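You operate a simulated robot arm through the tools that you are given. There is no shell and no other tool. Be economical: measure what you need, move in short steps, check, and stop when the job is done.

You are at the controls of a simulated two-armed robot. One attempt, no reset.

JOB
Brush the screen frame clean and fit its red thumb screw.
Fine: hold the frame still for both; brush back where it lay; the screw ends snug. Set down upright: brush. What is to be rubbed or washed off counts as gone when no trace of it is left.

Only the result counts: the job must be done as asked and must still hold three seconds after the hand-in. Knocking over, shifting, dropping, spilling or breaking anything else fails it.

ROBOT AND FRAMES
Two 7-joint arms with two-finger parallel grippers on one trunk, on a base that drives. Base frame: it is fixed to the floor where the robot stands at the start and does not move with it; the origin is under the middle of the robot, x ahead of it, y to its left, z up; the surface under the hand at the start is at about z = 800. Readings come in mm, degrees, newtons and seconds.
The left shoulder is at the start at [70, 133, 1126], the right one opposite. With the tool pointing down near the work surface each hand reaches from about 100 to 640 mm from the robot's upright axis, wherever it stands, measured 20 degrees to its own side. Places, roughly: block magnet [500, -1500, 750]; boss of the screen frame [600, -600, 800]; drum lid [750, -2750, 1000]; dust cap [750, -1750, 1000]; foam dauber [500, -2000, 750]; grit drum [750, -2750, 750]; hose end [750, -1500, 750]; rubber knocker [750, -1000, 750]; sanding pad [750, -1250, 750]; spare deck [750, -3250, 750]; tile [750, -2500, 750]; tile board [750, -1250, 750]; tile tray [750, -2500, 750]; try block [500, -2750, 750]. Payload 1.57 kg a hand.
Tool frame (each hand has its own): the origin (TCP) lies between the finger pads and is the grasp point; the fingertips stand 30 mm ahead of it; z points along the fingers, y is the line along which they close. The gripper opens to 80 mm. The fingers are 17 mm wide and 12 mm thick; the gripper's body (40 by 82 mm) begins 80 mm behind the TCP.
Orientation is that of the tool frame in the base frame, as a unit quaternion [x, y, z, w]. With the fingers straight down and closing along the base's y, the tool's x points along the base's -x, its y along +y and its z along -z.

CONTROLS
- The arms move only by the tool apply_moves. It takes "left_commands", "right_commands" or both (then of equal length, played together; a hand with none holds still); each is a list of rows, each an object of numbers (a shift or turn left out is 0, a gripper value left out holds the last): "tx", "ty", "tz": the shift along the tool's x, y, z in cm; "ax", "ay", "az": the turn, a rotation vector about the tool's x, y, z in degrees; "jaw": the finger opening in cm, from 0 to 8. In form: [{"tx": .., "ty": .., "tz": .., "ax": .., "ay": .., "az": .., "jaw": ..}, ...]. A call has 1 to 10 rows; each row shifts and turns the commanded pose from where the row before left it, along the tool's axes as they then stand. Rows are played at 5 a second. More than 50 mm and 8.6 degrees between two rows, or a gripper value outside its range, and nothing of the call is played. Where a pose cannot be reached the arm comes as near as it can. A force on the tool above 60 N (or 10 N above the force at the start of the call, whichever is more), or a blocked arm, ends the call early, and 0.2 s more pass. The fingers move at their own pace (about 153 mm/s each) and stop on an object; they squeeze with about 24 N. The grip force told is the motor's: it shows also when the fingers shut on nothing. Time passes only in rows, and 0.2 s behind the last, so rows that do not move let the fingers close. The reply holds the time, the measured pose of the TCP, the force on the tool along the base axes, the opening and the grip force, in the units named above and with some noise, with the torque about the TCP (base axes, N m) and any sound that the robot's microphone picked up, and new pictures: "views" is both (left out), scene, wrist or none (wrist: the cameras of the hands that moved).
- Cameras (640 x 400 px; columns grow to the right, rows downward): "scene" is now at [132.4, -22.4, 1349.4]; the picture's right is [-0.26, -0.96, 0.00], its down [-0.60, 0.16, -0.78] and it looks along [0.76, -0.21, -0.62] (base axes); focal length 270 px, centre (320, 200). "left" rides on the left gripper at [72, 7, -122] in its tool frame; the picture's right is [-0.09, 1.00, 0.00], its down [-0.84, -0.08, -0.54] and it looks along [-0.54, -0.05, 0.84] (tool axes); focal length 238 px, centre (320, 200). "right" rides on the right gripper at [72, -7, -122] in its tool frame; the picture's right is [0.09, 1.00, 0.00], its down [-0.84, 0.08, -0.54] and it looks along [-0.54, 0.05, 0.84] (tool axes); focal length 238 px, centre (320, 200). There is no depth. A picture from a camera that has moved, and an enlarged one, comes with that camera's place and axes in the base frame and with its lens.
- lift_body(by): slides the trunk up (or, below 0, down) by that many mm; the arms and the scene camera ride with it, the base frame stays. It gives what a move gives, with no picture.
- base_move(legs): drives the robot by 1 to 6 legs, each [ahead, left, turn to the left] in mm, mm and degrees, along the robot's own axes; the way and the turn of a leg run together, so that a leg with both is an arc; at most 1500 mm and 180 degrees a leg. The arms and the cameras ride along, it lands a little off, and it stops where it bumps. It gives what a move gives, and a new picture of the scene camera.
- pan_tilt(pan, tilt): turns the head with the scene camera to pan (to the left, within 86 degrees either way) and tilt (down, from -29 to 69), counted from straight ahead of the robot. It gives what a move gives, and a new picture of the scene camera.
- inspect(camera, box): a new picture of the part [left, top, right, bottom] of that camera's present view, enlarged. It takes no simulated time.
- job_done(): hands the job in; it is judged then, once.

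Work in short steps. Places have to be worked out from the pictures, the camera data and where the tool is seen: move nearer, look again, correct. Check each grasp and each placing, and mend what went wrong. You have 120 turns and 260 pictures in all, those below and enlarged ones among them. Open the grippers and draw the arms clear of the work before you hand the job in, unless the task says otherwise; then end with one line.

The tools are called by a JSON object that holds its "op" and its "data". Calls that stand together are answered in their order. apply_moves: Moves the arms, as the interface text tells. Its arguments: {"type":"object","properties":{"left_commands":{"type":"array","items":{"type":"object","properties":{"tx":{"type":"number"},"ty":{"type":"number"},"tz":{"type":"number"},"ax":{"type":"number"},"ay":{"type":"number"},"az":{"type":"number"},"jaw":{"type":"number"}}}},"right_commands":{"type":"array","items":{"type":"object","properties":{"tx":{"type":"number"},"ty":{"type":"number"},"tz":{"type":"number"},"ax":{"type":"number"},"ay":{"type":"number"},"az":{"type":"number"},"jaw":{"type":"number"}}}},"views":{"type":"string","enum":["both","scene","wrist","none"]}},"required":[]} The other tools are called the same way: lift_body (by) slides the trunk up or down; base_move (legs) drives the base; pan_tilt (pan, tilt) turns the head that bears the scene camera; inspect (camera, box) takes an enlarged picture of a part of a camera's view; job_done () hands the job in.

At the start:

```text
time: 0.0
left_ee_pos: [385.6, -57.9, 1110.3]
left_ee_rot: [0.0, 1.0, 0.0, 0.0]
left_ft_force: [0.0, 1.2, -0.4]
left_ft_torque: [-0.04, 0.0, -0.05]
left_width: 79.9
left_finger_force: 0.1
right_ee_pos: [371.7, -390.7, 1074.0]
right_ee_rot: [0.0, 1.0, 0.0, -0.001]
right_ft_force: [0.4, 0.9, 0.2]
right_ft_torque: [-0.02, 0.01, 0.0]
right_width: 80.3
right_finger_force: 0.0
trunk travel left (down, up): [-700.0, 240.0]
robot x, y, heading: [0.3, 0.0, 0.1]
head pan, tilt: [-15.2, 38.4]
```

scene: 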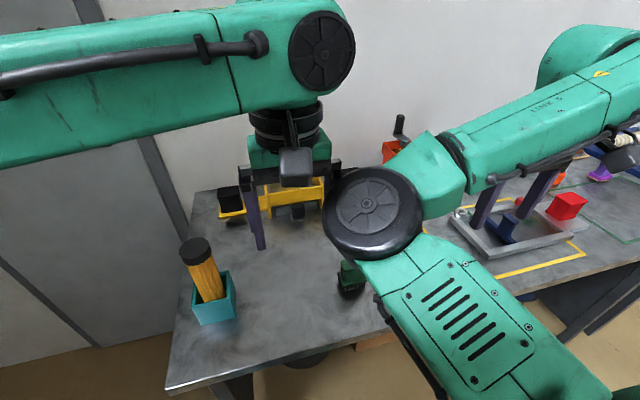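
right: 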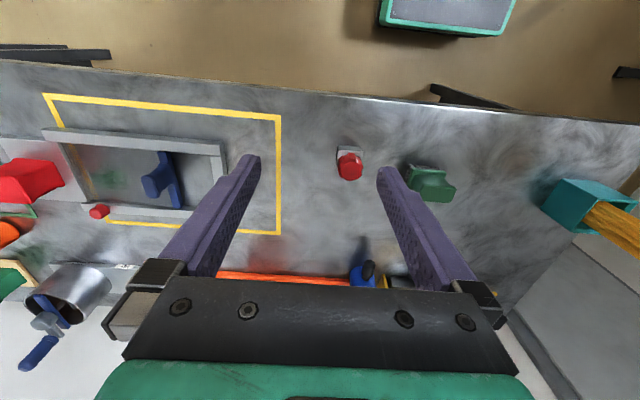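
left: 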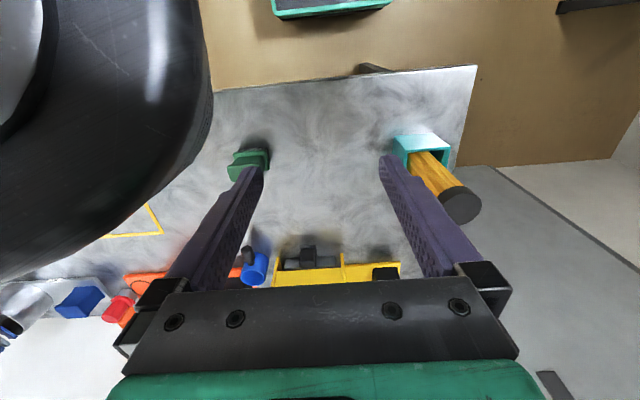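

The frame seems to lie in the yellow outline to the right, with a red item near it. I'll enlarge the right wrist view and the scene to identify things.

{"op": "inspect", "data": {"camera": "right", "box": [0, 80, 300, 260]}}

{"op": "inspect", "data": {"camera": "right", "box": [300, 120, 480, 300]}}

{"op": "pan_tilt", "data": {"pan": -60, "tilt": 40}}

```text
2.13 times, centred on (150, 170) of right
camera zoom: at [298.6, -397.6, 1195.1], right [-0.09, 1.0, 0.0], down [0.84, 0.08, 0.54], along [0.54, 0.05, -0.84], focal length 508 px, centre (683, 264)
```

zoom: 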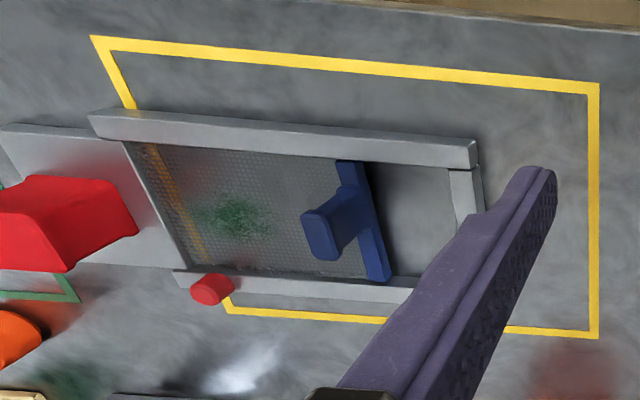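

```text
2.22 times, centred on (390, 210) of right
camera zoom: at [298.6, -397.6, 1195.1], right [-0.09, 1.0, 0.0], down [0.84, 0.08, 0.54], along [0.54, 0.05, -0.84], focal length 530 px, centre (164, 178)
```

zoom: 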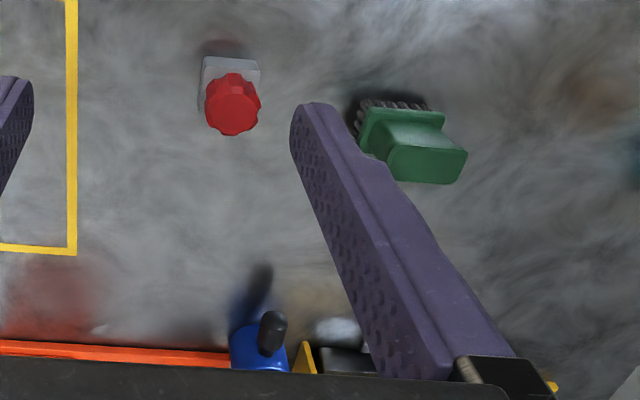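

```text
time: 1.1
left_ee_pos: [385.6, -57.5, 1109.1]
left_ee_rot: [0.0, 1.0, -0.001, 0.0]
left_ft_force: [0.2, -0.3, -0.8]
left_ft_torque: [0.0, -0.02, -0.01]
left_width: 80.2
left_finger_force: 0.0
right_ee_pos: [371.0, -390.5, 1073.7]
right_ee_rot: [0.001, 1.0, 0.0, 0.001]
right_ft_force: [-0.5, 0.1, -0.4]
right_ft_torque: [-0.02, 0.04, 0.01]
right_width: 79.7
right_finger_force: 0.1
trunk travel left (down, up): [-700.0, 240.0]
robot x, y, heading: [-1.9, 0.7, 0.2]
head pan, tilt: [-60.0, 40.0]
camera scene: at [91.9, -73.4, 1346.9], right [-0.87, -0.5, 0.0], down [-0.32, 0.56, -0.77], along [0.38, -0.66, -0.64], focal length 270 px, centre (320, 200)
```

scene: 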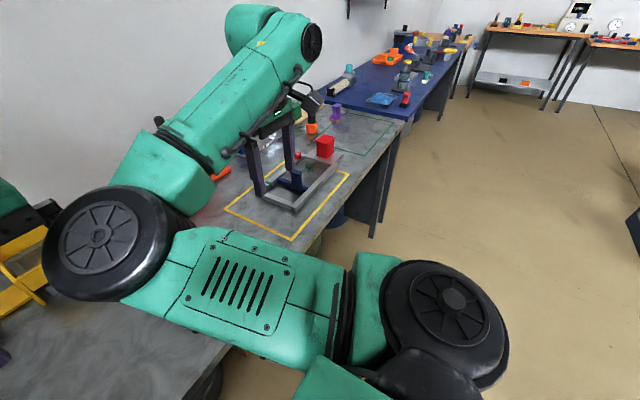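

The brush (green) and the screw (red, in a grey holder) stand left of the frame. The frame has a blue handle and a green stain. I'll drive right along the bench to face the frame and look from there.

{"op": "base_move", "data": {"legs": [[0, -450, 0]]}}

{"op": "pan_tilt", "data": {"pan": -15, "tilt": 55}}

{"op": "inspect", "data": {"camera": "right", "box": [0, 0, 640, 400]}}

{"op": "inspect", "data": {"camera": "left", "box": [0, 0, 640, 400]}}

```text
time: 3.8
left_ee_pos: [384.9, -508.2, 1110.2]
left_ee_rot: [0.001, 1.0, -0.001, 0.0]
left_ft_force: [0.4, 0.5, -0.4]
left_ft_torque: [0.03, 0.04, -0.01]
left_width: 80.3
left_finger_force: 0.0
right_ee_pos: [369.4, -840.6, 1074.1]
right_ee_rot: [0.002, 1.0, 0.0, 0.0]
right_ft_force: [-0.6, -0.6, -0.1]
right_ft_torque: [-0.02, 0.03, 0.0]
right_width: 80.2
right_finger_force: 0.0
trunk travel left (down, up): [-700.0, 240.0]
robot x, y, heading: [-1.2, -451.2, -0.3]
head pan, tilt: [-60.0, 40.0]
camera scene: at [90.8, -521.9, 1347.0], right [-0.87, -0.5, 0.0], down [-0.32, 0.56, -0.77], along [0.38, -0.66, -0.64], focal length 270 px, centre (320, 200)
```

scene: 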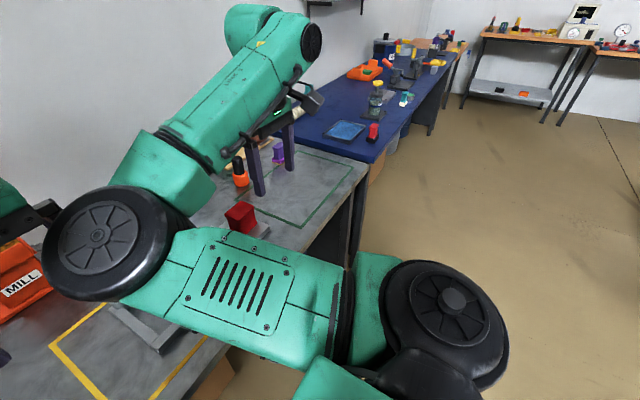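

```text
time: 5.0
left_ee_pos: [383.1, -508.2, 1109.4]
left_ee_rot: [0.0, 1.0, 0.0, 0.0]
left_ft_force: [-0.6, 0.9, 0.3]
left_ft_torque: [0.03, -0.01, 0.01]
left_width: 79.6
left_finger_force: 0.0
right_ee_pos: [368.6, -841.9, 1074.4]
right_ee_rot: [0.002, 1.0, 0.0, 0.0]
right_ft_force: [-0.2, -0.3, 0.7]
right_ft_torque: [0.02, 0.0, 0.0]
right_width: 79.8
right_finger_force: 0.1
trunk travel left (down, up): [-700.0, 240.0]
robot x, y, heading: [-1.5, -445.6, -0.1]
head pan, tilt: [-15.0, 55.0]
camera scene: at [118.2, -467.9, 1326.3], right [-0.26, -0.96, 0.0], down [-0.79, 0.21, -0.57], along [0.55, -0.15, -0.82], focal length 270 px, centre (320, 200)
```

scene: 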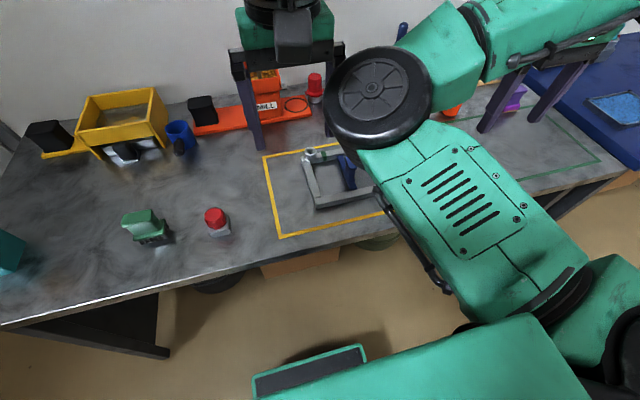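

```text
1.00 times, centred on (320, 200) of right (not enlarged: the box is as wide or as high as the picture)
camera zoom: at [296.7, -847.4, 1195.1], right [-0.09, 1.0, 0.0], down [0.84, 0.07, 0.54], along [0.54, 0.05, -0.84], focal length 238 px, centre (320, 200)
```

zoom: 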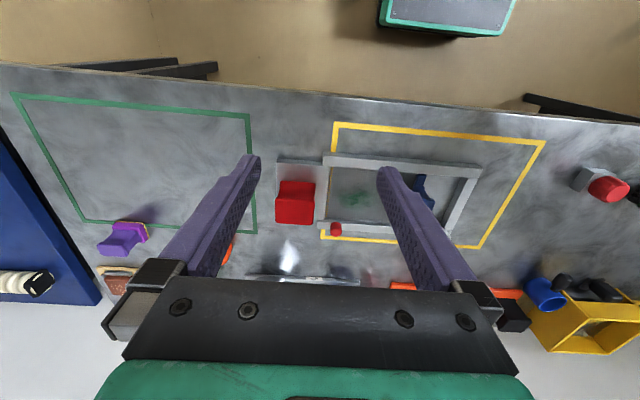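

```text
1.00 times, centred on (320, 200) of left (not enlarged: the box is as wide or as high as the picture)
camera zoom: at [312.9, -501.0, 1232.3], right [0.09, 1.0, 0.0], down [0.84, -0.08, 0.54], along [0.54, -0.05, -0.84], focal length 238 px, centre (320, 200)
```

zoom: 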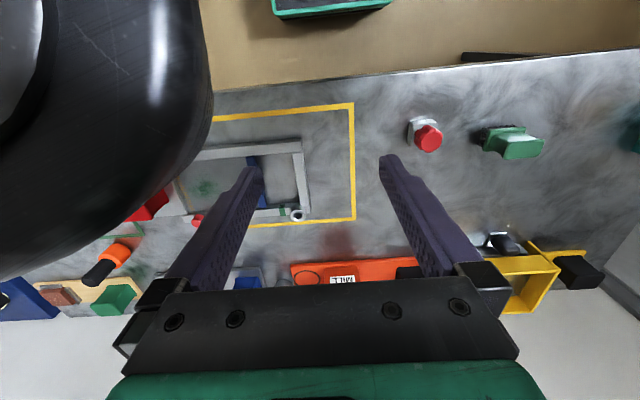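

I see a round grey boss with a hole on the frame's far-left corner. I'll enlarge it.

{"op": "inspect", "data": {"camera": "left", "box": [160, 100, 360, 240]}}

{"op": "inspect", "data": {"camera": "scene", "box": [250, 120, 400, 240]}}

{"op": "inspect", "data": {"camera": "scene", "box": [100, 180, 260, 270]}}

{"op": "inspect", "data": {"camera": "right", "box": [250, 110, 500, 260]}}

```text
2.86 times, centred on (260, 170) of left
camera zoom: at [312.9, -501.0, 1232.3], right [0.09, 1.0, 0.0], down [0.84, -0.08, 0.54], along [0.54, -0.05, -0.84], focal length 681 px, centre (491, 286)
```

zoom: 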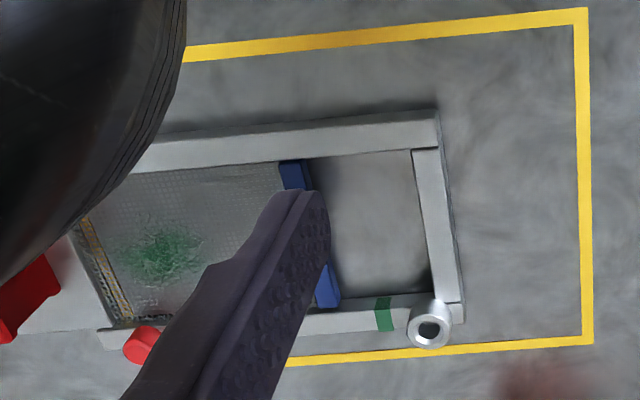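

```text
3.33 times, centred on (325, 180) of scene
camera zoom: at [118.2, -467.9, 1326.3], right [-0.26, -0.96, 0.0], down [-0.79, 0.21, -0.57], along [0.55, -0.15, -0.82], focal length 902 px, centre (303, 267)
```

zoom: 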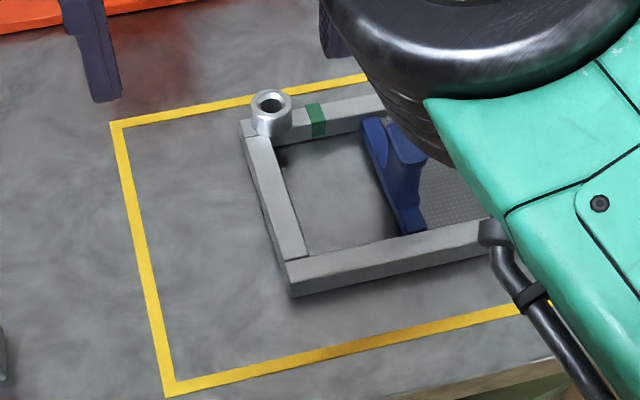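

```text
4.00 times, centred on (180, 225) of scene
camera zoom: at [118.2, -467.9, 1326.3], right [-0.26, -0.96, 0.0], down [-0.79, 0.21, -0.57], along [0.55, -0.15, -0.82], focal length 1082 px, centre (880, 100)
```

zoom: 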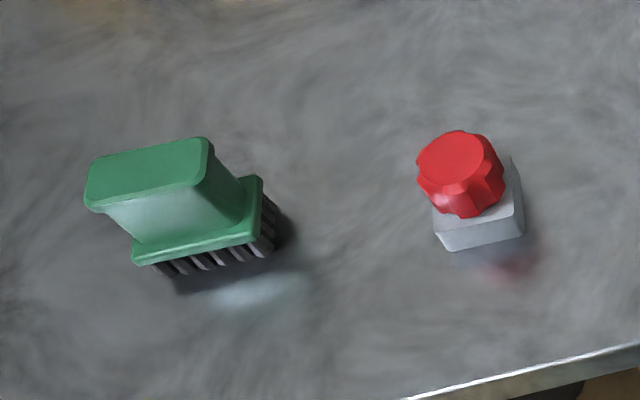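

```text
2.56 times, centred on (375, 185) of right
camera zoom: at [296.7, -847.4, 1195.1], right [-0.09, 1.0, 0.0], down [0.84, 0.07, 0.54], along [0.54, 0.05, -0.84], focal length 610 px, centre (179, 238)
```

zoom: 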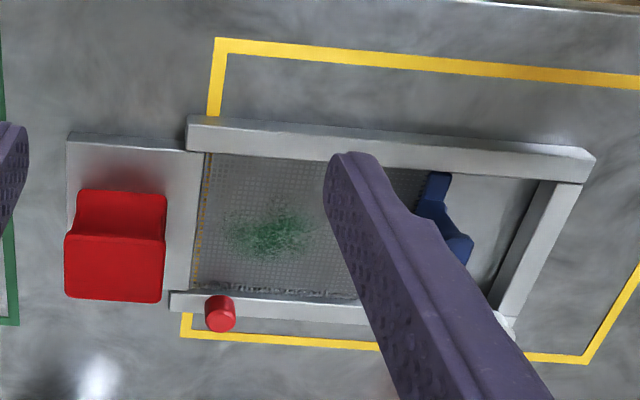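

Plan: the right hand holds the frame at its right end. The left hand does the brushing and the screw, since both of those lie to the left. I'll drive a bit further right and nearer so everything is within reach, then look at the frame's right end.

{"op": "base_move", "data": {"legs": [[0, -110, 0], [80, 0, 0]]}}

{"op": "inspect", "data": {"camera": "right", "box": [250, 80, 570, 280]}}

{"op": "inspect", "data": {"camera": "left", "box": [320, 80, 640, 280]}}

```text
time: 6.8
left_ee_pos: [462.6, -621.9, 1109.9]
left_ee_rot: [0.001, 1.0, 0.001, 0.001]
left_ft_force: [-0.5, 0.3, -0.3]
left_ft_torque: [0.0, -0.05, 0.0]
left_width: 80.0
left_finger_force: 0.1
right_ee_pos: [445.9, -954.5, 1074.3]
right_ee_rot: [0.002, 1.0, 0.0, 0.001]
right_ft_force: [-0.1, -0.4, 0.2]
right_ft_torque: [-0.01, 0.0, 0.0]
right_width: 80.2
right_finger_force: 0.1
trunk travel left (down, up): [-700.0, 240.0]
robot x, y, heading: [81.1, -564.0, -0.4]
head pan, tilt: [-15.0, 55.0]
camera scene: at [195.8, -580.5, 1326.5], right [-0.26, -0.96, 0.0], down [-0.79, 0.22, -0.57], along [0.55, -0.15, -0.82], focal length 270 px, centre (320, 200)
```

scene: 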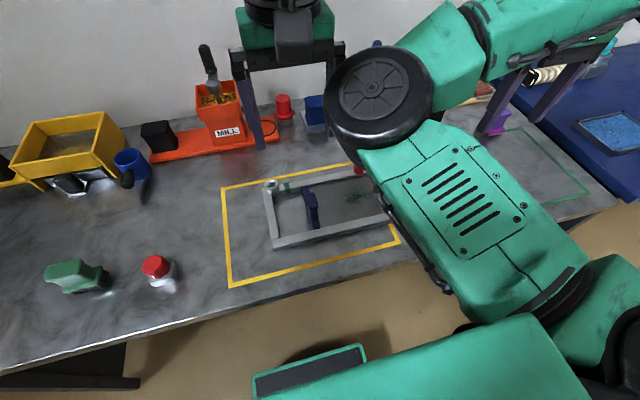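

```text
2.00 times, centred on (410, 180) of right
camera zoom: at [374.1, -960.2, 1195.6], right [-0.09, 1.0, 0.0], down [0.84, 0.07, 0.54], along [0.54, 0.05, -0.84], focal length 477 px, centre (140, 240)
```

zoom: 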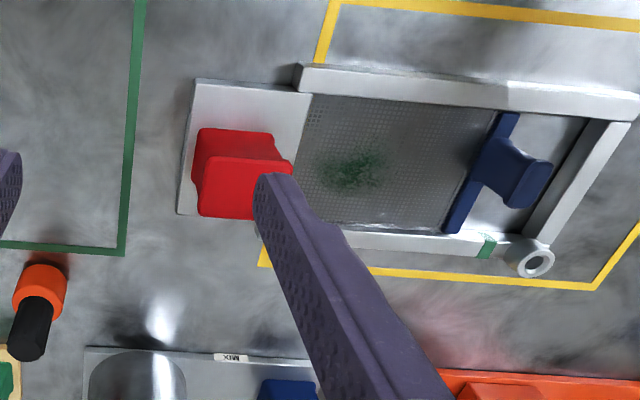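

```text
2.00 times, centred on (480, 180) of left
camera zoom: at [390.6, -613.9, 1233.0], right [0.1, 1.0, 0.0], down [0.84, -0.08, 0.54], along [0.54, -0.05, -0.84], focal length 477 px, centre (0, 240)
```

zoom: 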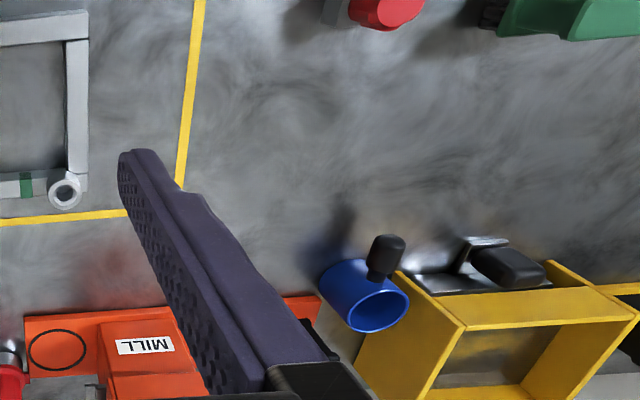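

The red waisted block sits on a plate at the frame's right end, around [528, -869]. I'll bring the right hand over it, staying high, to see how it joins the frame.

{"op": "apply_moves", "data": {"right_commands": [{"tx": -2.7, "ty": 2.8, "tz": 3}, {"tx": -2.7, "ty": 2.8, "tz": 4}, {"tx": -2.8, "ty": 2.9, "tz": 4}], "views": "both"}}

{"op": "inspect", "data": {"camera": "right", "box": [200, 60, 480, 260]}}

```text
refused: row 2 steps farther than a row can; nothing moved
```

```text
2.00 times, centred on (340, 160) of right
camera zoom: at [374.1, -960.2, 1195.6], right [-0.09, 1.0, 0.0], down [0.84, 0.07, 0.54], along [0.54, 0.05, -0.84], focal length 477 px, centre (280, 280)
```

zoom: 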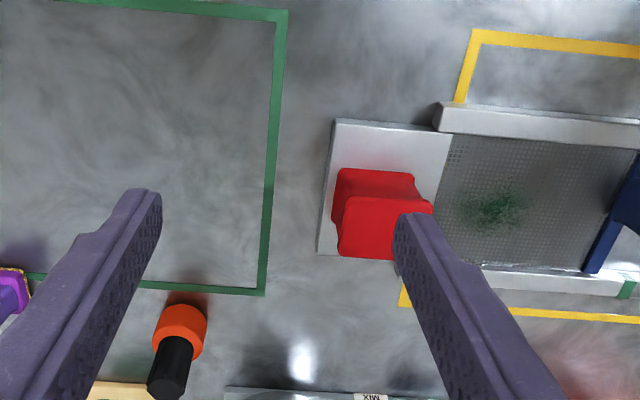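

The row was too long, so I'll use smaller steps.

{"op": "apply_moves", "data": {"right_commands": [{"tx": -2, "ty": 2.1, "tz": 2.7}, {"tx": -2, "ty": 2.1, "tz": 2.7}, {"tx": -2.1, "ty": 2.1, "tz": 2.8}, {"tx": -2.1, "ty": 2.2, "tz": 2.8}], "views": "both"}}

{"op": "inspect", "data": {"camera": "right", "box": [200, 80, 520, 280]}}

```text
time: 7.8
left_ee_pos: [465.2, -621.1, 1110.8]
left_ee_rot: [0.002, 1.0, -0.001, -0.001]
left_ft_force: [-0.7, -0.3, -0.3]
left_ft_torque: [0.0, -0.01, -0.06]
left_width: 79.7
left_finger_force: 0.0
right_ee_pos: [547.7, -899.5, 963.3]
right_ee_rot: [0.002, 1.0, 0.0, 0.0]
right_ft_force: [-0.4, 0.1, 0.1]
right_ft_torque: [-0.01, 0.01, 0.03]
right_width: 80.2
right_finger_force: 0.1
right hand out of reach, approached as far as the arm can: row 1, 2, 3, 4
trunk travel left (down, up): [-700.0, 240.0]
robot x, y, heading: [79.2, -563.6, -0.2]
head pan, tilt: [-15.0, 55.0]
camera scene: at [198.5, -579.7, 1326.2], right [-0.26, -0.96, 0.0], down [-0.79, 0.22, -0.57], along [0.55, -0.15, -0.82], focal length 270 px, centre (320, 200)
camera right: at [474.1, -905.1, 1084.5], right [-0.09, 1.0, 0.0], down [0.84, 0.07, 0.54], along [0.54, 0.05, -0.84], focal length 238 px, centre (320, 200)
```

scene: 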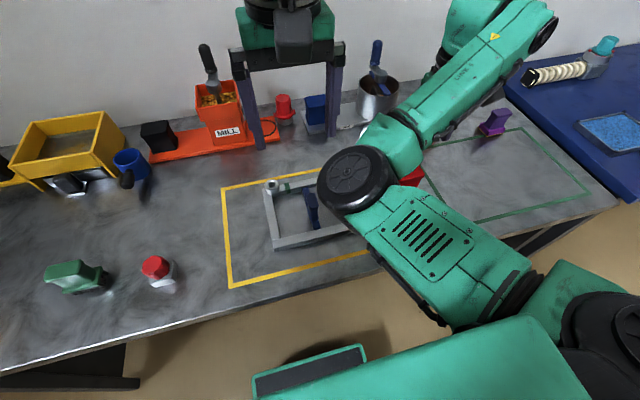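
right: 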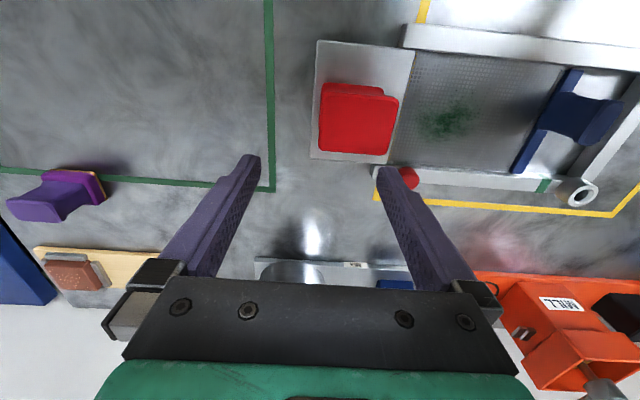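

```text
2.00 times, centred on (360, 180) of right
camera zoom: at [474.1, -905.1, 1084.5], right [-0.09, 1.0, 0.0], down [0.84, 0.07, 0.54], along [0.54, 0.05, -0.84], focal length 477 px, centre (240, 240)
```

zoom: 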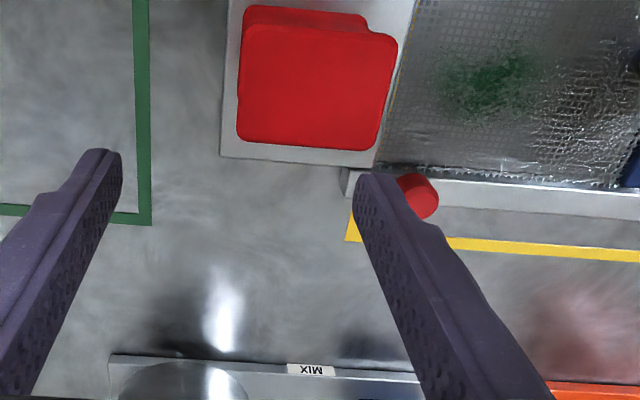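

The block top is near z≈880, spanning x 506–550 and y -899 to -836, so closing along x suits it. I'll yaw the right hand by -90° (camera to the outside) while correcting position.

{"op": "apply_moves", "data": {"right_commands": [{"az": -8.5}, {"az": -8.5}, {"az": -8.5}, {"az": -8.5}, {"az": -8.5}, {"az": -8.5}, {"az": -8.5}, {"az": -8.5}, {"az": -8.5}, {"az": -8.5}], "views": "both"}}

```text
time: 10.0
left_ee_pos: [463.1, -619.8, 1109.2]
left_ee_rot: [0.001, 1.0, 0.0, 0.0]
left_ft_force: [-0.3, -1.0, 0.1]
left_ft_torque: [-0.03, 0.01, 0.0]
left_width: 79.9
left_finger_force: 0.0
right_ee_pos: [546.7, -898.7, 962.9]
right_ee_rot: [-0.676, 0.737, 0.0, 0.0]
right_ft_force: [0.3, -0.4, -0.6]
right_ft_torque: [0.0, 0.02, -0.01]
right_width: 79.9
right_finger_force: 0.1
trunk travel left (down, up): [-700.0, 240.0]
robot x, y, heading: [79.2, -562.2, -0.3]
head pan, tilt: [-15.0, 55.0]
camera scene: at [198.1, -580.1, 1326.2], right [-0.26, -0.96, 0.0], down [-0.79, 0.22, -0.57], along [0.55, -0.15, -0.82], focal length 270 px, centre (320, 200)
camera right: at [545.9, -971.5, 1084.7], right [-1.0, 0.0, 0.0], down [0.0, 0.84, 0.54], along [0.0, 0.54, -0.84], focal length 238 px, centre (320, 200)
```

scene: 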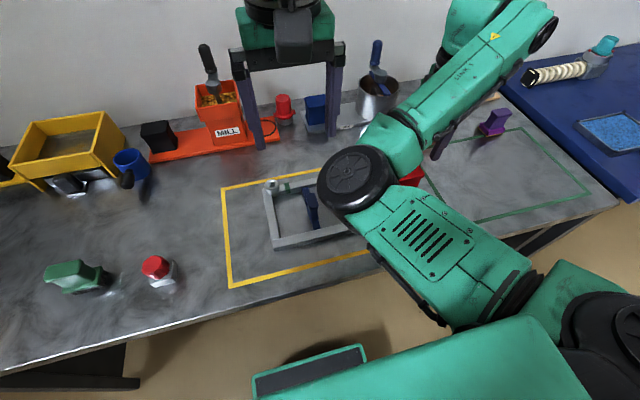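
right: 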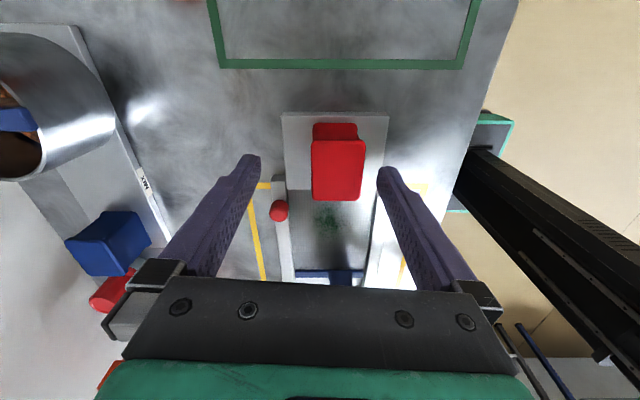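

Yaw is good. I'll shift to above the block centre, about (528, -868).

{"op": "apply_moves", "data": {"right_commands": [{"tx": -1.6, "ty": 1, "az": -2.5}, {"tx": -1.5, "ty": 0.9, "az": -2.5}, {}], "views": "wrist"}}

```text
time: 10.8
left_ee_pos: [463.8, -620.6, 1109.4]
left_ee_rot: [0.002, 1.0, 0.0, 0.0]
left_ft_force: [-1.1, 0.5, 0.1]
left_ft_torque: [-0.01, 0.0, 0.0]
left_width: 79.9
left_finger_force: 0.0
right_ee_pos: [551.3, -894.2, 957.5]
right_ee_rot: [-0.706, 0.708, 0.0, 0.0]
right_ft_force: [-0.3, -0.5, 0.3]
right_ft_torque: [0.03, 0.0, -0.02]
right_width: 80.0
right_finger_force: 0.0
right hand out of reach, approached as far as the arm can: row 1, 2
trunk travel left (down, up): [-700.0, 240.0]
robot x, y, heading: [80.1, -561.2, -0.2]
head pan, tilt: [-15.0, 55.0]
camera right: at [556.8, -966.3, 1080.0], right [-1.0, -0.09, 0.0], down [-0.07, 0.84, 0.54], along [-0.05, 0.54, -0.84], focal length 238 px, centre (320, 200)
```

right: 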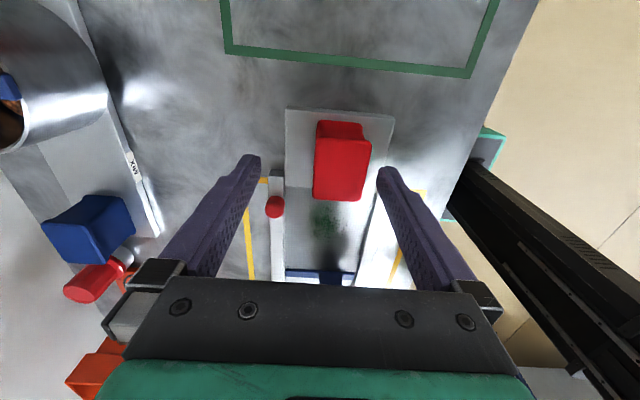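

The right arm won't go further inward, and its elbow is right beside the left hand. I'll send the left hand toward the brush at around (485, -189) and then retry.

{"op": "apply_moves", "data": {"left_commands": [{"ty": 4.8}, {"ty": 4.8}, {"ty": 4.8}, {"ty": 4.8}, {"ty": 4.8}, {"ty": 4.8}, {"ty": 4.8}, {"ty": 4.8}, {"ty": 4.7}, {}], "views": "both"}}

{"op": "apply_moves", "data": {"right_commands": [{"tx": -1.3, "ty": 1.1}, {"tx": -1.3, "ty": 1.1}, {}], "views": "wrist"}}

```text
time: 13.0
left_ee_pos: [465.2, -188.8, 1110.6]
left_ee_rot: [0.002, 1.0, 0.0, 0.0]
left_ft_force: [0.5, -0.3, -0.6]
left_ft_torque: [0.03, -0.01, 0.01]
left_width: 79.9
left_finger_force: 0.1
right_ee_pos: [551.0, -894.3, 958.1]
right_ee_rot: [-0.706, 0.708, 0.0, 0.0]
right_ft_force: [0.1, -0.9, -0.5]
right_ft_torque: [0.03, 0.0, 0.0]
right_width: 80.2
right_finger_force: 0.0
trunk travel left (down, up): [-700.0, 240.0]
robot x, y, heading: [78.5, -561.5, -0.1]
head pan, tilt: [-15.0, 55.0]
camera scene: at [198.3, -580.6, 1326.2], right [-0.26, -0.96, 0.0], down [-0.79, 0.22, -0.57], along [0.55, -0.15, -0.82], focal length 270 px, centre (320, 200)
camera left: at [394.6, -182.1, 1232.7], right [0.1, 1.0, 0.0], down [0.84, -0.08, 0.54], along [0.54, -0.05, -0.84], focal length 238 px, centre (320, 200)
```

scene: 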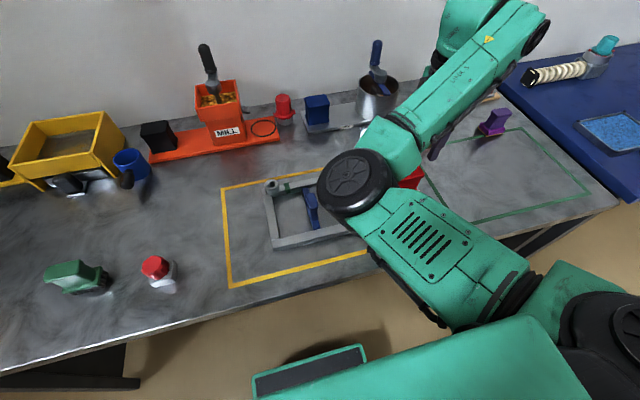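
left: 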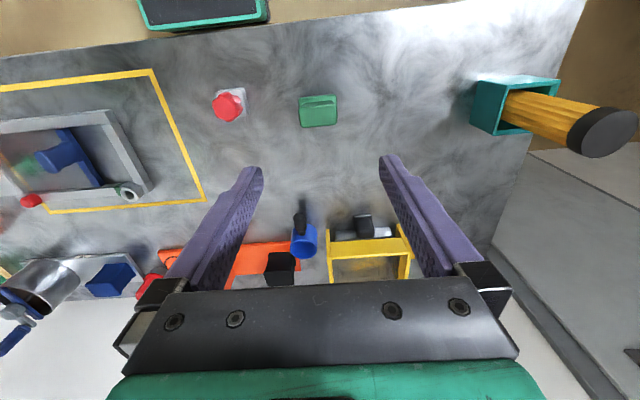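

```text
time: 13.8
left_ee_pos: [467.1, -188.8, 1109.8]
left_ee_rot: [0.002, 1.0, 0.0, 0.0]
left_ft_force: [-0.8, -0.4, 0.0]
left_ft_torque: [0.02, -0.03, -0.01]
left_width: 80.1
left_finger_force: 0.0
right_ee_pos: [551.6, -894.8, 955.6]
right_ee_rot: [-0.706, 0.708, 0.0, 0.0]
right_ft_force: [-1.2, 0.2, 0.5]
right_ft_torque: [0.01, 0.02, 0.0]
right_width: 80.2
right_finger_force: 0.1
right hand out of reach, approached as far as the arm can: row 1, 2
trunk travel left (down, up): [-700.0, 240.0]
robot x, y, heading: [81.8, -561.9, -0.4]
head pan, tilt: [-15.0, 55.0]
camera right: at [556.0, -966.1, 1077.1], right [-1.0, -0.09, 0.0], down [-0.07, 0.84, 0.54], along [-0.05, 0.54, -0.84], focal length 238 px, centre (320, 200)
```

right: 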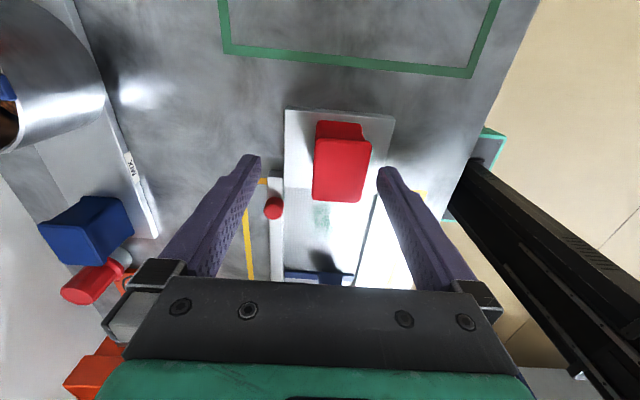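

The arm seems to be folded to its limit at this height. I'll raise the trunk 120 mm, lower the hand back, and try moving in again.

{"op": "lift_body", "data": {"by": 120}}

{"op": "apply_moves", "data": {"right_commands": [{"tz": 4}, {"tz": 4}, {"tz": 3.5}, {"tx": -1.3, "ty": 1.1}, {"tx": -1.3, "ty": 1.1}, {}], "views": "both"}}

```text
time: 15.3
left_ee_pos: [465.0, -188.5, 1229.8]
left_ee_rot: [0.001, 1.0, -0.001, -0.001]
left_ft_force: [0.3, 0.2, -0.1]
left_ft_torque: [-0.02, 0.01, -0.01]
left_width: 80.0
left_finger_force: 0.1
right_ee_pos: [550.7, -894.8, 1075.1]
right_ee_rot: [-0.706, 0.708, 0.0, 0.0]
right_ft_force: [0.3, -0.3, 0.2]
right_ft_torque: [0.01, -0.02, 0.01]
right_width: 80.1
right_finger_force: 0.0
trunk travel left (down, up): [-820.0, 120.0]
robot x, y, heading: [79.1, -560.4, -0.2]
head pan, tilt: [-15.0, 55.0]
```

```text
time: 16.7
left_ee_pos: [466.8, -188.2, 1230.4]
left_ee_rot: [0.002, 1.0, 0.0, 0.0]
left_ft_force: [0.8, -0.1, -0.1]
left_ft_torque: [0.03, 0.03, 0.05]
left_width: 80.1
left_finger_force: 0.0
right_ee_pos: [532.3, -878.2, 966.5]
right_ee_rot: [-0.699, 0.715, -0.009, 0.001]
right_ft_force: [0.4, -0.7, -0.5]
right_ft_torque: [0.01, -0.02, 0.0]
right_width: 79.7
right_finger_force: 0.0
trunk travel left (down, up): [-820.0, 120.0]
robot x, y, heading: [75.5, -560.5, -0.1]
head pan, tilt: [-15.0, 55.0]
camera scene: at [198.6, -580.0, 1446.2], right [-0.26, -0.96, 0.0], down [-0.79, 0.22, -0.57], along [0.55, -0.15, -0.82], focal length 270 px, centre (320, 200)
camera right: at [534.2, -949.0, 1089.3], right [-1.0, -0.07, -0.01], down [-0.07, 0.85, 0.53], along [-0.03, 0.53, -0.85], focal length 238 px, centre (320, 200)
```

scene: 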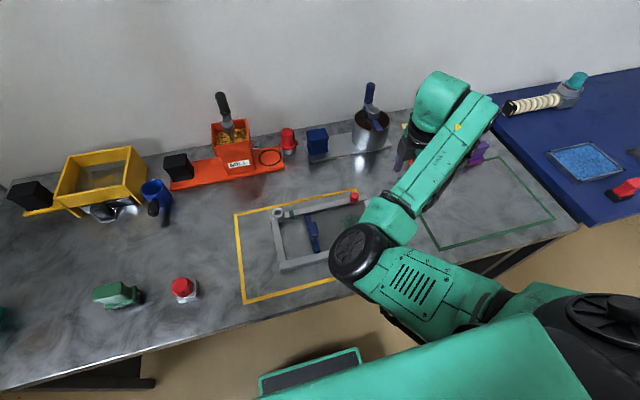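
right: 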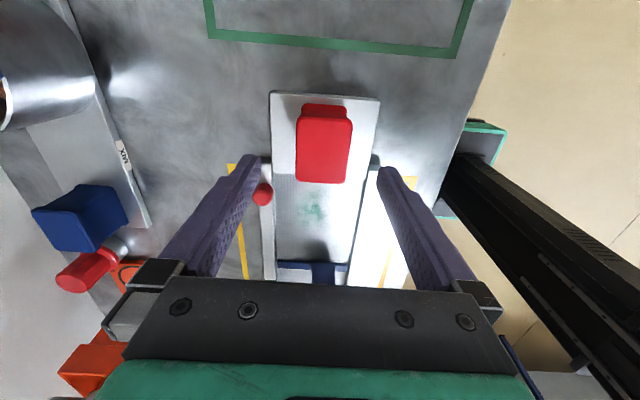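

The raise worked: the right hand is nearly over the block. I'll nudge it onto the centre while yawing the left hand +90° for the brush.

{"op": "apply_moves", "data": {"right_commands": [{"tx": -1.2, "ty": 0.4}, {}, {}, {}, {}, {}, {}, {}, {}, {}], "left_commands": [{"az": 8.5, "tz": 1.5}, {"az": 8.5, "tz": 1.5}, {"az": 8.5, "tz": 1.5}, {"az": 8.5, "tz": 1.5}, {"az": 8.5, "tz": 1.5}, {"az": 8.5, "tz": 1.5}, {"az": 8.5, "tz": 1.5}, {"az": 8.5, "tz": 1.5}, {"az": 8.5, "tz": 1.5}, {"az": 8.5, "tz": 1.5}], "views": "wrist"}}

```text
time: 18.9
left_ee_pos: [467.0, -189.6, 1080.6]
left_ee_rot: [0.679, 0.735, 0.0, -0.001]
left_ft_force: [-0.4, 0.1, -0.3]
left_ft_torque: [0.01, -0.02, 0.02]
left_width: 79.8
left_finger_force: 0.0
right_ee_pos: [525.8, -873.5, 967.2]
right_ee_rot: [-0.697, 0.717, -0.013, -0.008]
right_ft_force: [-1.0, 0.2, -0.1]
right_ft_torque: [-0.03, 0.01, -0.04]
right_width: 80.0
right_finger_force: 0.0
trunk travel left (down, up): [-820.0, 120.0]
robot x, y, heading: [80.7, -557.7, -0.1]
head pan, tilt: [-15.0, 55.0]
camera right: at [528.5, -941.7, 1090.8], right [-1.0, -0.07, -0.01], down [-0.06, 0.85, 0.52], along [-0.03, 0.52, -0.86], focal length 238 px, centre (320, 200)
camera left: at [468.1, -117.2, 1202.6], right [1.0, -0.01, 0.0], down [-0.01, -0.84, 0.54], along [-0.01, -0.54, -0.84], focal length 238 px, centre (320, 200)
```

right: 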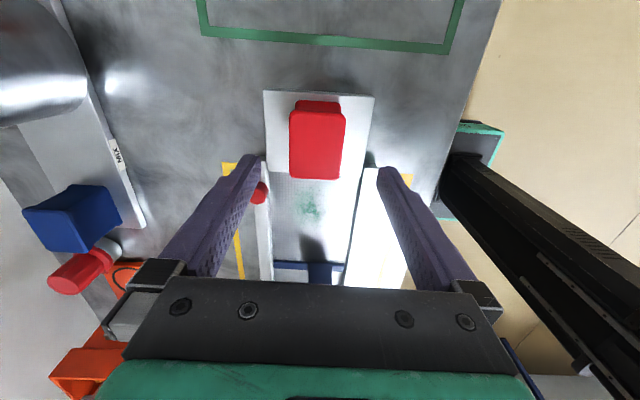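
left: 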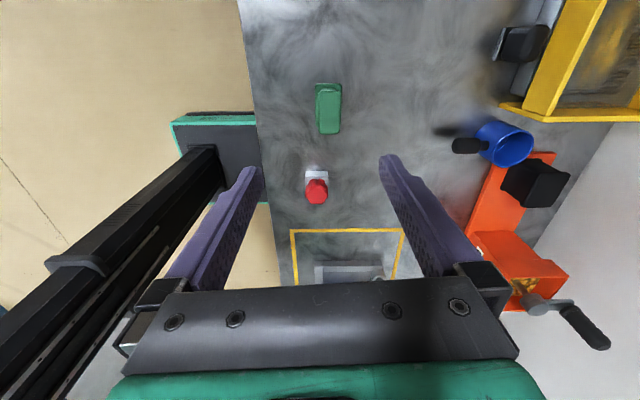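

The brush appears centred near (479, -186). I'll lower the left hand to about z 960 above it for a closer look.

{"op": "apply_moves", "data": {"left_commands": [{"ty": 0.4, "tx": 0.3, "tz": 3, "az": 2.5}, {"ty": 0.4, "tz": 3, "az": 2.5}, {"ty": 0.4, "tz": 3}, {"tz": 3}, {}], "views": "wrist"}}

{"op": "inspect", "data": {"camera": "left", "box": [240, 60, 440, 200]}}

```text
time: 20.1
left_ee_pos: [477.0, -186.6, 959.4]
left_ee_rot: [0.708, 0.707, 0.0, 0.0]
left_ft_force: [0.2, -0.9, 0.7]
left_ft_torque: [-0.01, 0.0, -0.02]
left_width: 80.0
left_finger_force: 0.0
right_ee_pos: [523.4, -874.5, 966.1]
right_ee_rot: [-0.697, 0.717, -0.012, -0.009]
right_ft_force: [-0.8, -0.1, -0.3]
right_ft_torque: [-0.02, -0.01, -0.03]
right_width: 80.1
right_finger_force: 0.0
trunk travel left (down, up): [-820.0, 120.0]
robot x, y, heading: [81.3, -559.7, -0.3]
head pan, tilt: [-15.0, 55.0]
camera left: at [484.9, -113.3, 1081.7], right [1.0, -0.1, 0.0], down [-0.08, -0.84, 0.54], along [-0.05, -0.54, -0.84], focal length 238 px, centre (320, 200)
```

left: 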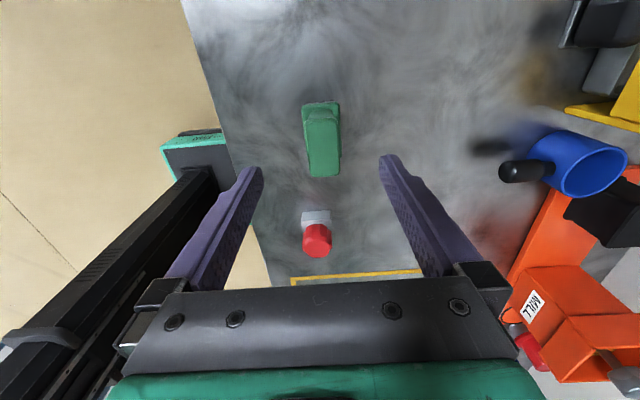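

```text
2.86 times, centred on (340, 130) of left
camera zoom: at [484.9, -113.3, 1081.7], right [1.0, -0.1, 0.0], down [-0.08, -0.84, 0.54], along [-0.05, -0.54, -0.84], focal length 681 px, centre (263, 400)
```

zoom: 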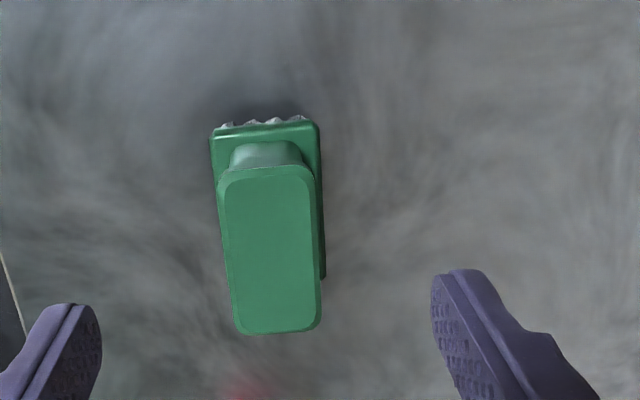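

Brush handle is about 29 mm thick in x with top near z 880, aligned with my fingers. I'll descend to TCP z≈873 and close.

{"op": "apply_moves", "data": {"left_commands": [{"ty": 0.3, "tz": 3}, {"tz": 3}, {"tz": 2.6}, {}], "views": "wrist"}}

```text
time: 21.1
left_ee_pos: [480.9, -185.7, 874.8]
left_ee_rot: [0.708, 0.706, 0.0, 0.0]
left_ft_force: [-0.2, -0.8, -0.3]
left_ft_torque: [-0.04, 0.0, 0.0]
left_width: 80.0
left_finger_force: 0.0
right_ee_pos: [525.1, -873.7, 966.1]
right_ee_rot: [-0.696, 0.717, -0.013, -0.009]
right_ft_force: [0.0, -0.5, 0.3]
right_ft_torque: [-0.03, 0.02, 0.0]
right_width: 80.3
right_finger_force: 0.0
trunk travel left (down, up): [-820.0, 120.0]
robot x, y, heading: [79.7, -559.4, -0.2]
head pan, tilt: [-15.0, 55.0]
camera left: at [488.6, -114.1, 996.2], right [1.0, -0.1, 0.0], down [-0.08, -0.84, 0.54], along [-0.05, -0.54, -0.84], focal length 238 px, centre (320, 200)
```

left: 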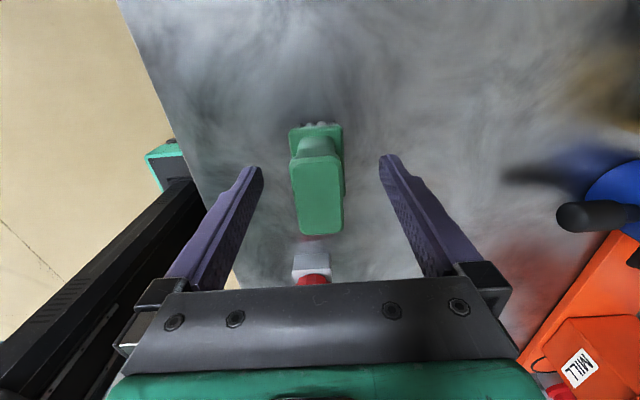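

The fingers straddle the handle, whose top is at about z 879. I'll go 5 mm lower and close.

{"op": "apply_moves", "data": {"left_commands": [{"tz": 0.5}, {"jaw": 2}, {"jaw": 1}, {"jaw": 1}, {"jaw": 1}], "views": "wrist"}}

```text
time: 22.3
left_ee_pos: [481.6, -186.3, 868.0]
left_ee_rot: [0.708, 0.706, 0.0, -0.001]
left_ft_force: [-0.8, -0.2, -0.5]
left_ft_torque: [0.03, 0.02, -0.03]
left_width: 29.3
left_finger_force: 23.9
right_ee_pos: [524.4, -874.4, 965.2]
right_ee_rot: [-0.697, 0.717, -0.012, -0.01]
right_ft_force: [-0.2, 0.2, -0.1]
right_ft_torque: [-0.01, 0.04, -0.01]
right_width: 79.9
right_finger_force: 0.1
trunk travel left (down, up): [-820.0, 120.0]
robot x, y, heading: [79.6, -558.8, -0.2]
head pan, tilt: [-15.0, 55.0]
camera left: at [488.6, -114.3, 991.3], right [1.0, -0.1, 0.0], down [-0.08, -0.84, 0.54], along [-0.05, -0.54, -0.84], focal length 238 px, centre (320, 200)
```

left: 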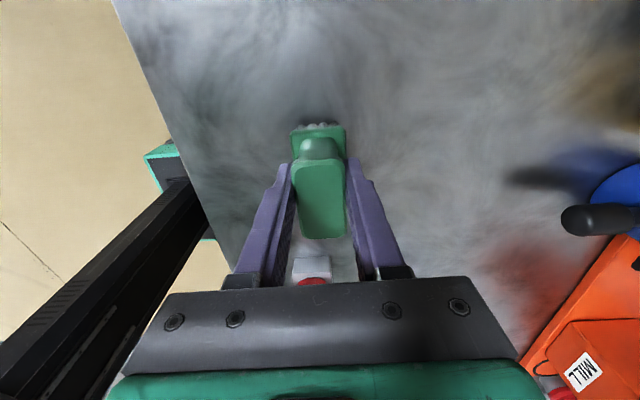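

Brush held firmly (29.3 mm). I'll lift it 12 cm and then look.

{"op": "apply_moves", "data": {"left_commands": [{"tz": -2}, {"tz": -3}, {"tz": -4}, {"tz": -4}, {"tx": -4}, {"tx": -4}, {"tx": -4}, {"tx": -4}, {}], "views": "both"}}

```text
time: 24.3
left_ee_pos: [479.1, -343.9, 998.7]
left_ee_rot: [0.709, 0.706, 0.0, 0.001]
left_ft_force: [0.8, -0.5, -0.3]
left_ft_torque: [0.0, 0.01, 0.02]
left_width: 29.5
left_finger_force: 24.0
right_ee_pos: [525.8, -875.0, 966.0]
right_ee_rot: [-0.697, 0.717, -0.013, -0.01]
right_ft_force: [0.4, 0.8, -0.5]
right_ft_torque: [-0.03, 0.01, -0.01]
right_width: 80.0
right_finger_force: 0.0
trunk travel left (down, up): [-820.0, 120.0]
robot x, y, heading: [81.5, -558.3, -0.2]
head pan, tilt: [-15.0, 55.0]
camera scene: at [197.8, -579.2, 1446.3], right [-0.26, -0.96, 0.0], down [-0.79, 0.21, -0.57], along [0.55, -0.15, -0.82], focal length 270 px, centre (320, 200)
camera left: at [487.3, -271.8, 1121.4], right [1.0, -0.1, 0.0], down [-0.08, -0.84, 0.54], along [-0.05, -0.54, -0.84], focal length 238 px, centre (320, 200)
```

scene: 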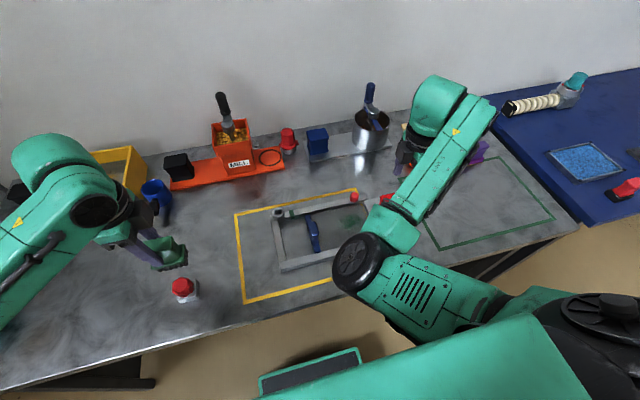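
left: 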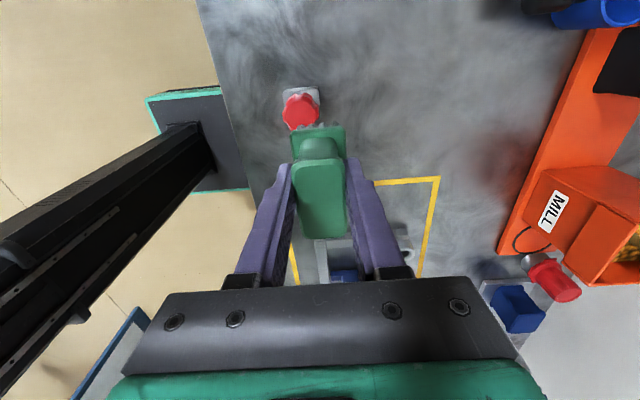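

The left arm comes from outside, so there's room. I'll continue toward the stain and watch the right elbow.

{"op": "apply_moves", "data": {"left_commands": [{"tx": -4.2, "ty": 0.7}, {"tx": -4.2, "ty": 0.7}, {"tx": -4.2, "ty": 0.7}, {"tx": -4.2, "ty": 0.7}, {"tx": -4.2, "ty": 0.7}, {"tx": -4.2, "ty": 0.7}, {"tx": -4.2, "ty": 0.7}, {}], "views": "both"}}

```text
time: 26.1
left_ee_pos: [529.9, -639.0, 998.7]
left_ee_rot: [0.709, 0.705, 0.0, 0.0]
left_ft_force: [0.3, 0.9, -0.6]
left_ft_torque: [0.01, 0.01, -0.03]
left_width: 29.6
left_finger_force: 24.0
right_ee_pos: [524.5, -873.2, 966.4]
right_ee_rot: [-0.697, 0.716, -0.012, -0.01]
right_ft_force: [0.1, -0.2, -0.8]
right_ft_torque: [-0.02, 0.0, 0.01]
right_width: 80.3
right_finger_force: 0.1
trunk travel left (down, up): [-820.0, 120.0]
robot x, y, heading: [80.4, -562.3, 0.0]
head pan, tilt: [-15.0, 55.0]
camera scene: at [198.1, -578.9, 1446.3], right [-0.26, -0.96, 0.0], down [-0.79, 0.21, -0.57], along [0.55, -0.15, -0.82], focal length 270 px, centre (320, 200)
camera left: at [538.0, -567.0, 1120.5], right [1.0, -0.1, 0.0], down [-0.08, -0.84, 0.54], along [-0.05, -0.54, -0.84], focal length 238 px, centre (320, 200)
```

scene: 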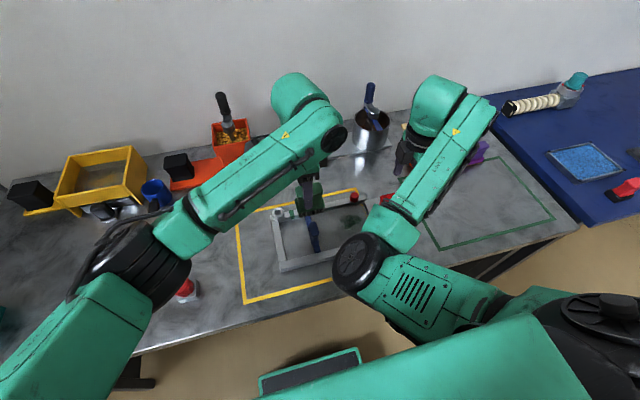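
left: 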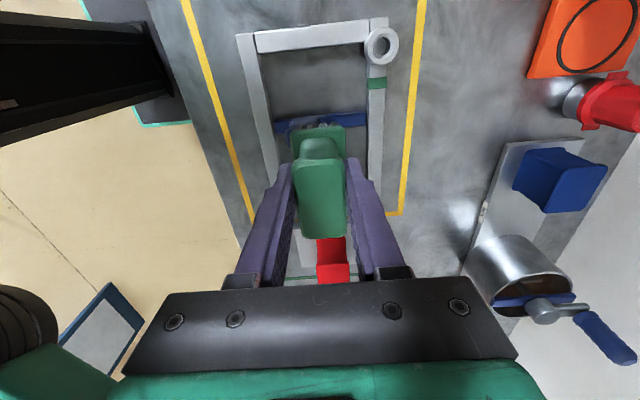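

The left hand is in position and nothing touches. Next I'll align the right hand squarely over the red block and descend partway for a precise centring check.

{"op": "apply_moves", "data": {"right_commands": [{"az": -1.6, "ay": -1.9}, {"tz": 3, "tx": -0.4}, {"tz": 3, "tx": -0.4}, {}], "views": "wrist"}}

{"op": "inspect", "data": {"camera": "right", "box": [220, 80, 420, 280]}}

```text
time: 27.3
left_ee_pos: [530.1, -639.1, 997.5]
left_ee_rot: [0.709, 0.705, -0.001, 0.0]
left_ft_force: [0.2, 1.8, -0.6]
left_ft_torque: [-0.02, -0.03, 0.0]
left_width: 29.9
left_finger_force: 24.2
right_ee_pos: [528.3, -879.2, 914.9]
right_ee_rot: [-0.702, 0.712, -0.016, 0.002]
right_ft_force: [0.5, 0.0, 0.3]
right_ft_torque: [0.01, 0.01, 0.02]
right_width: 80.2
right_finger_force: 0.0
trunk travel left (down, up): [-820.0, 120.0]
robot x, y, heading: [80.4, -563.0, -0.5]
head pan, tilt: [-15.0, 55.0]
stopped in row 4 (right hand): the arm was blocked; the commanded pose is now the measured one
camera right: at [530.3, -948.2, 1037.6], right [-1.0, -0.08, -0.02], down [-0.08, 0.85, 0.52], along [-0.02, 0.52, -0.85], focal length 238 px, centre (320, 200)
```

right: 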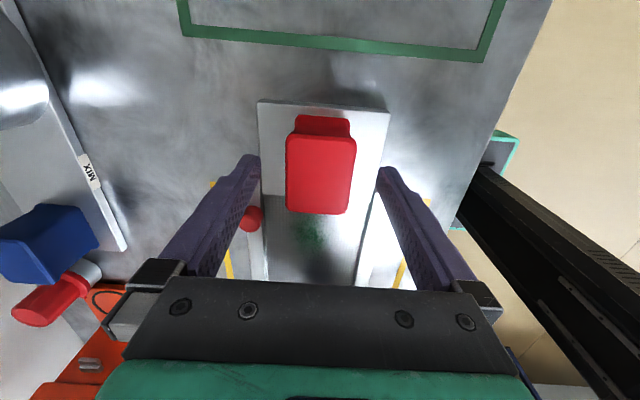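

```text
2.00 times, centred on (320, 180) of right
camera zoom: at [530.3, -948.2, 1037.6], right [-1.0, -0.08, -0.02], down [-0.08, 0.85, 0.52], along [-0.02, 0.52, -0.85], focal length 477 px, centre (320, 240)
```

zoom: 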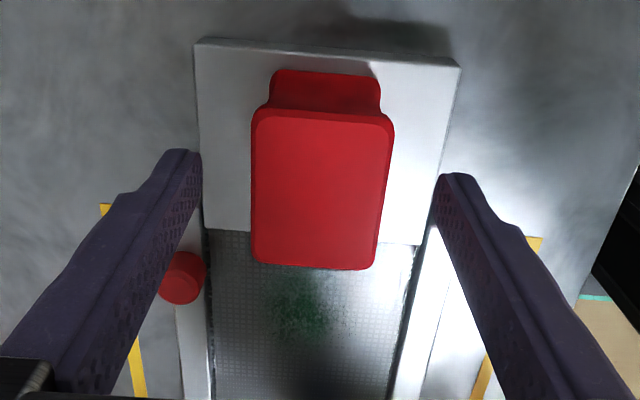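

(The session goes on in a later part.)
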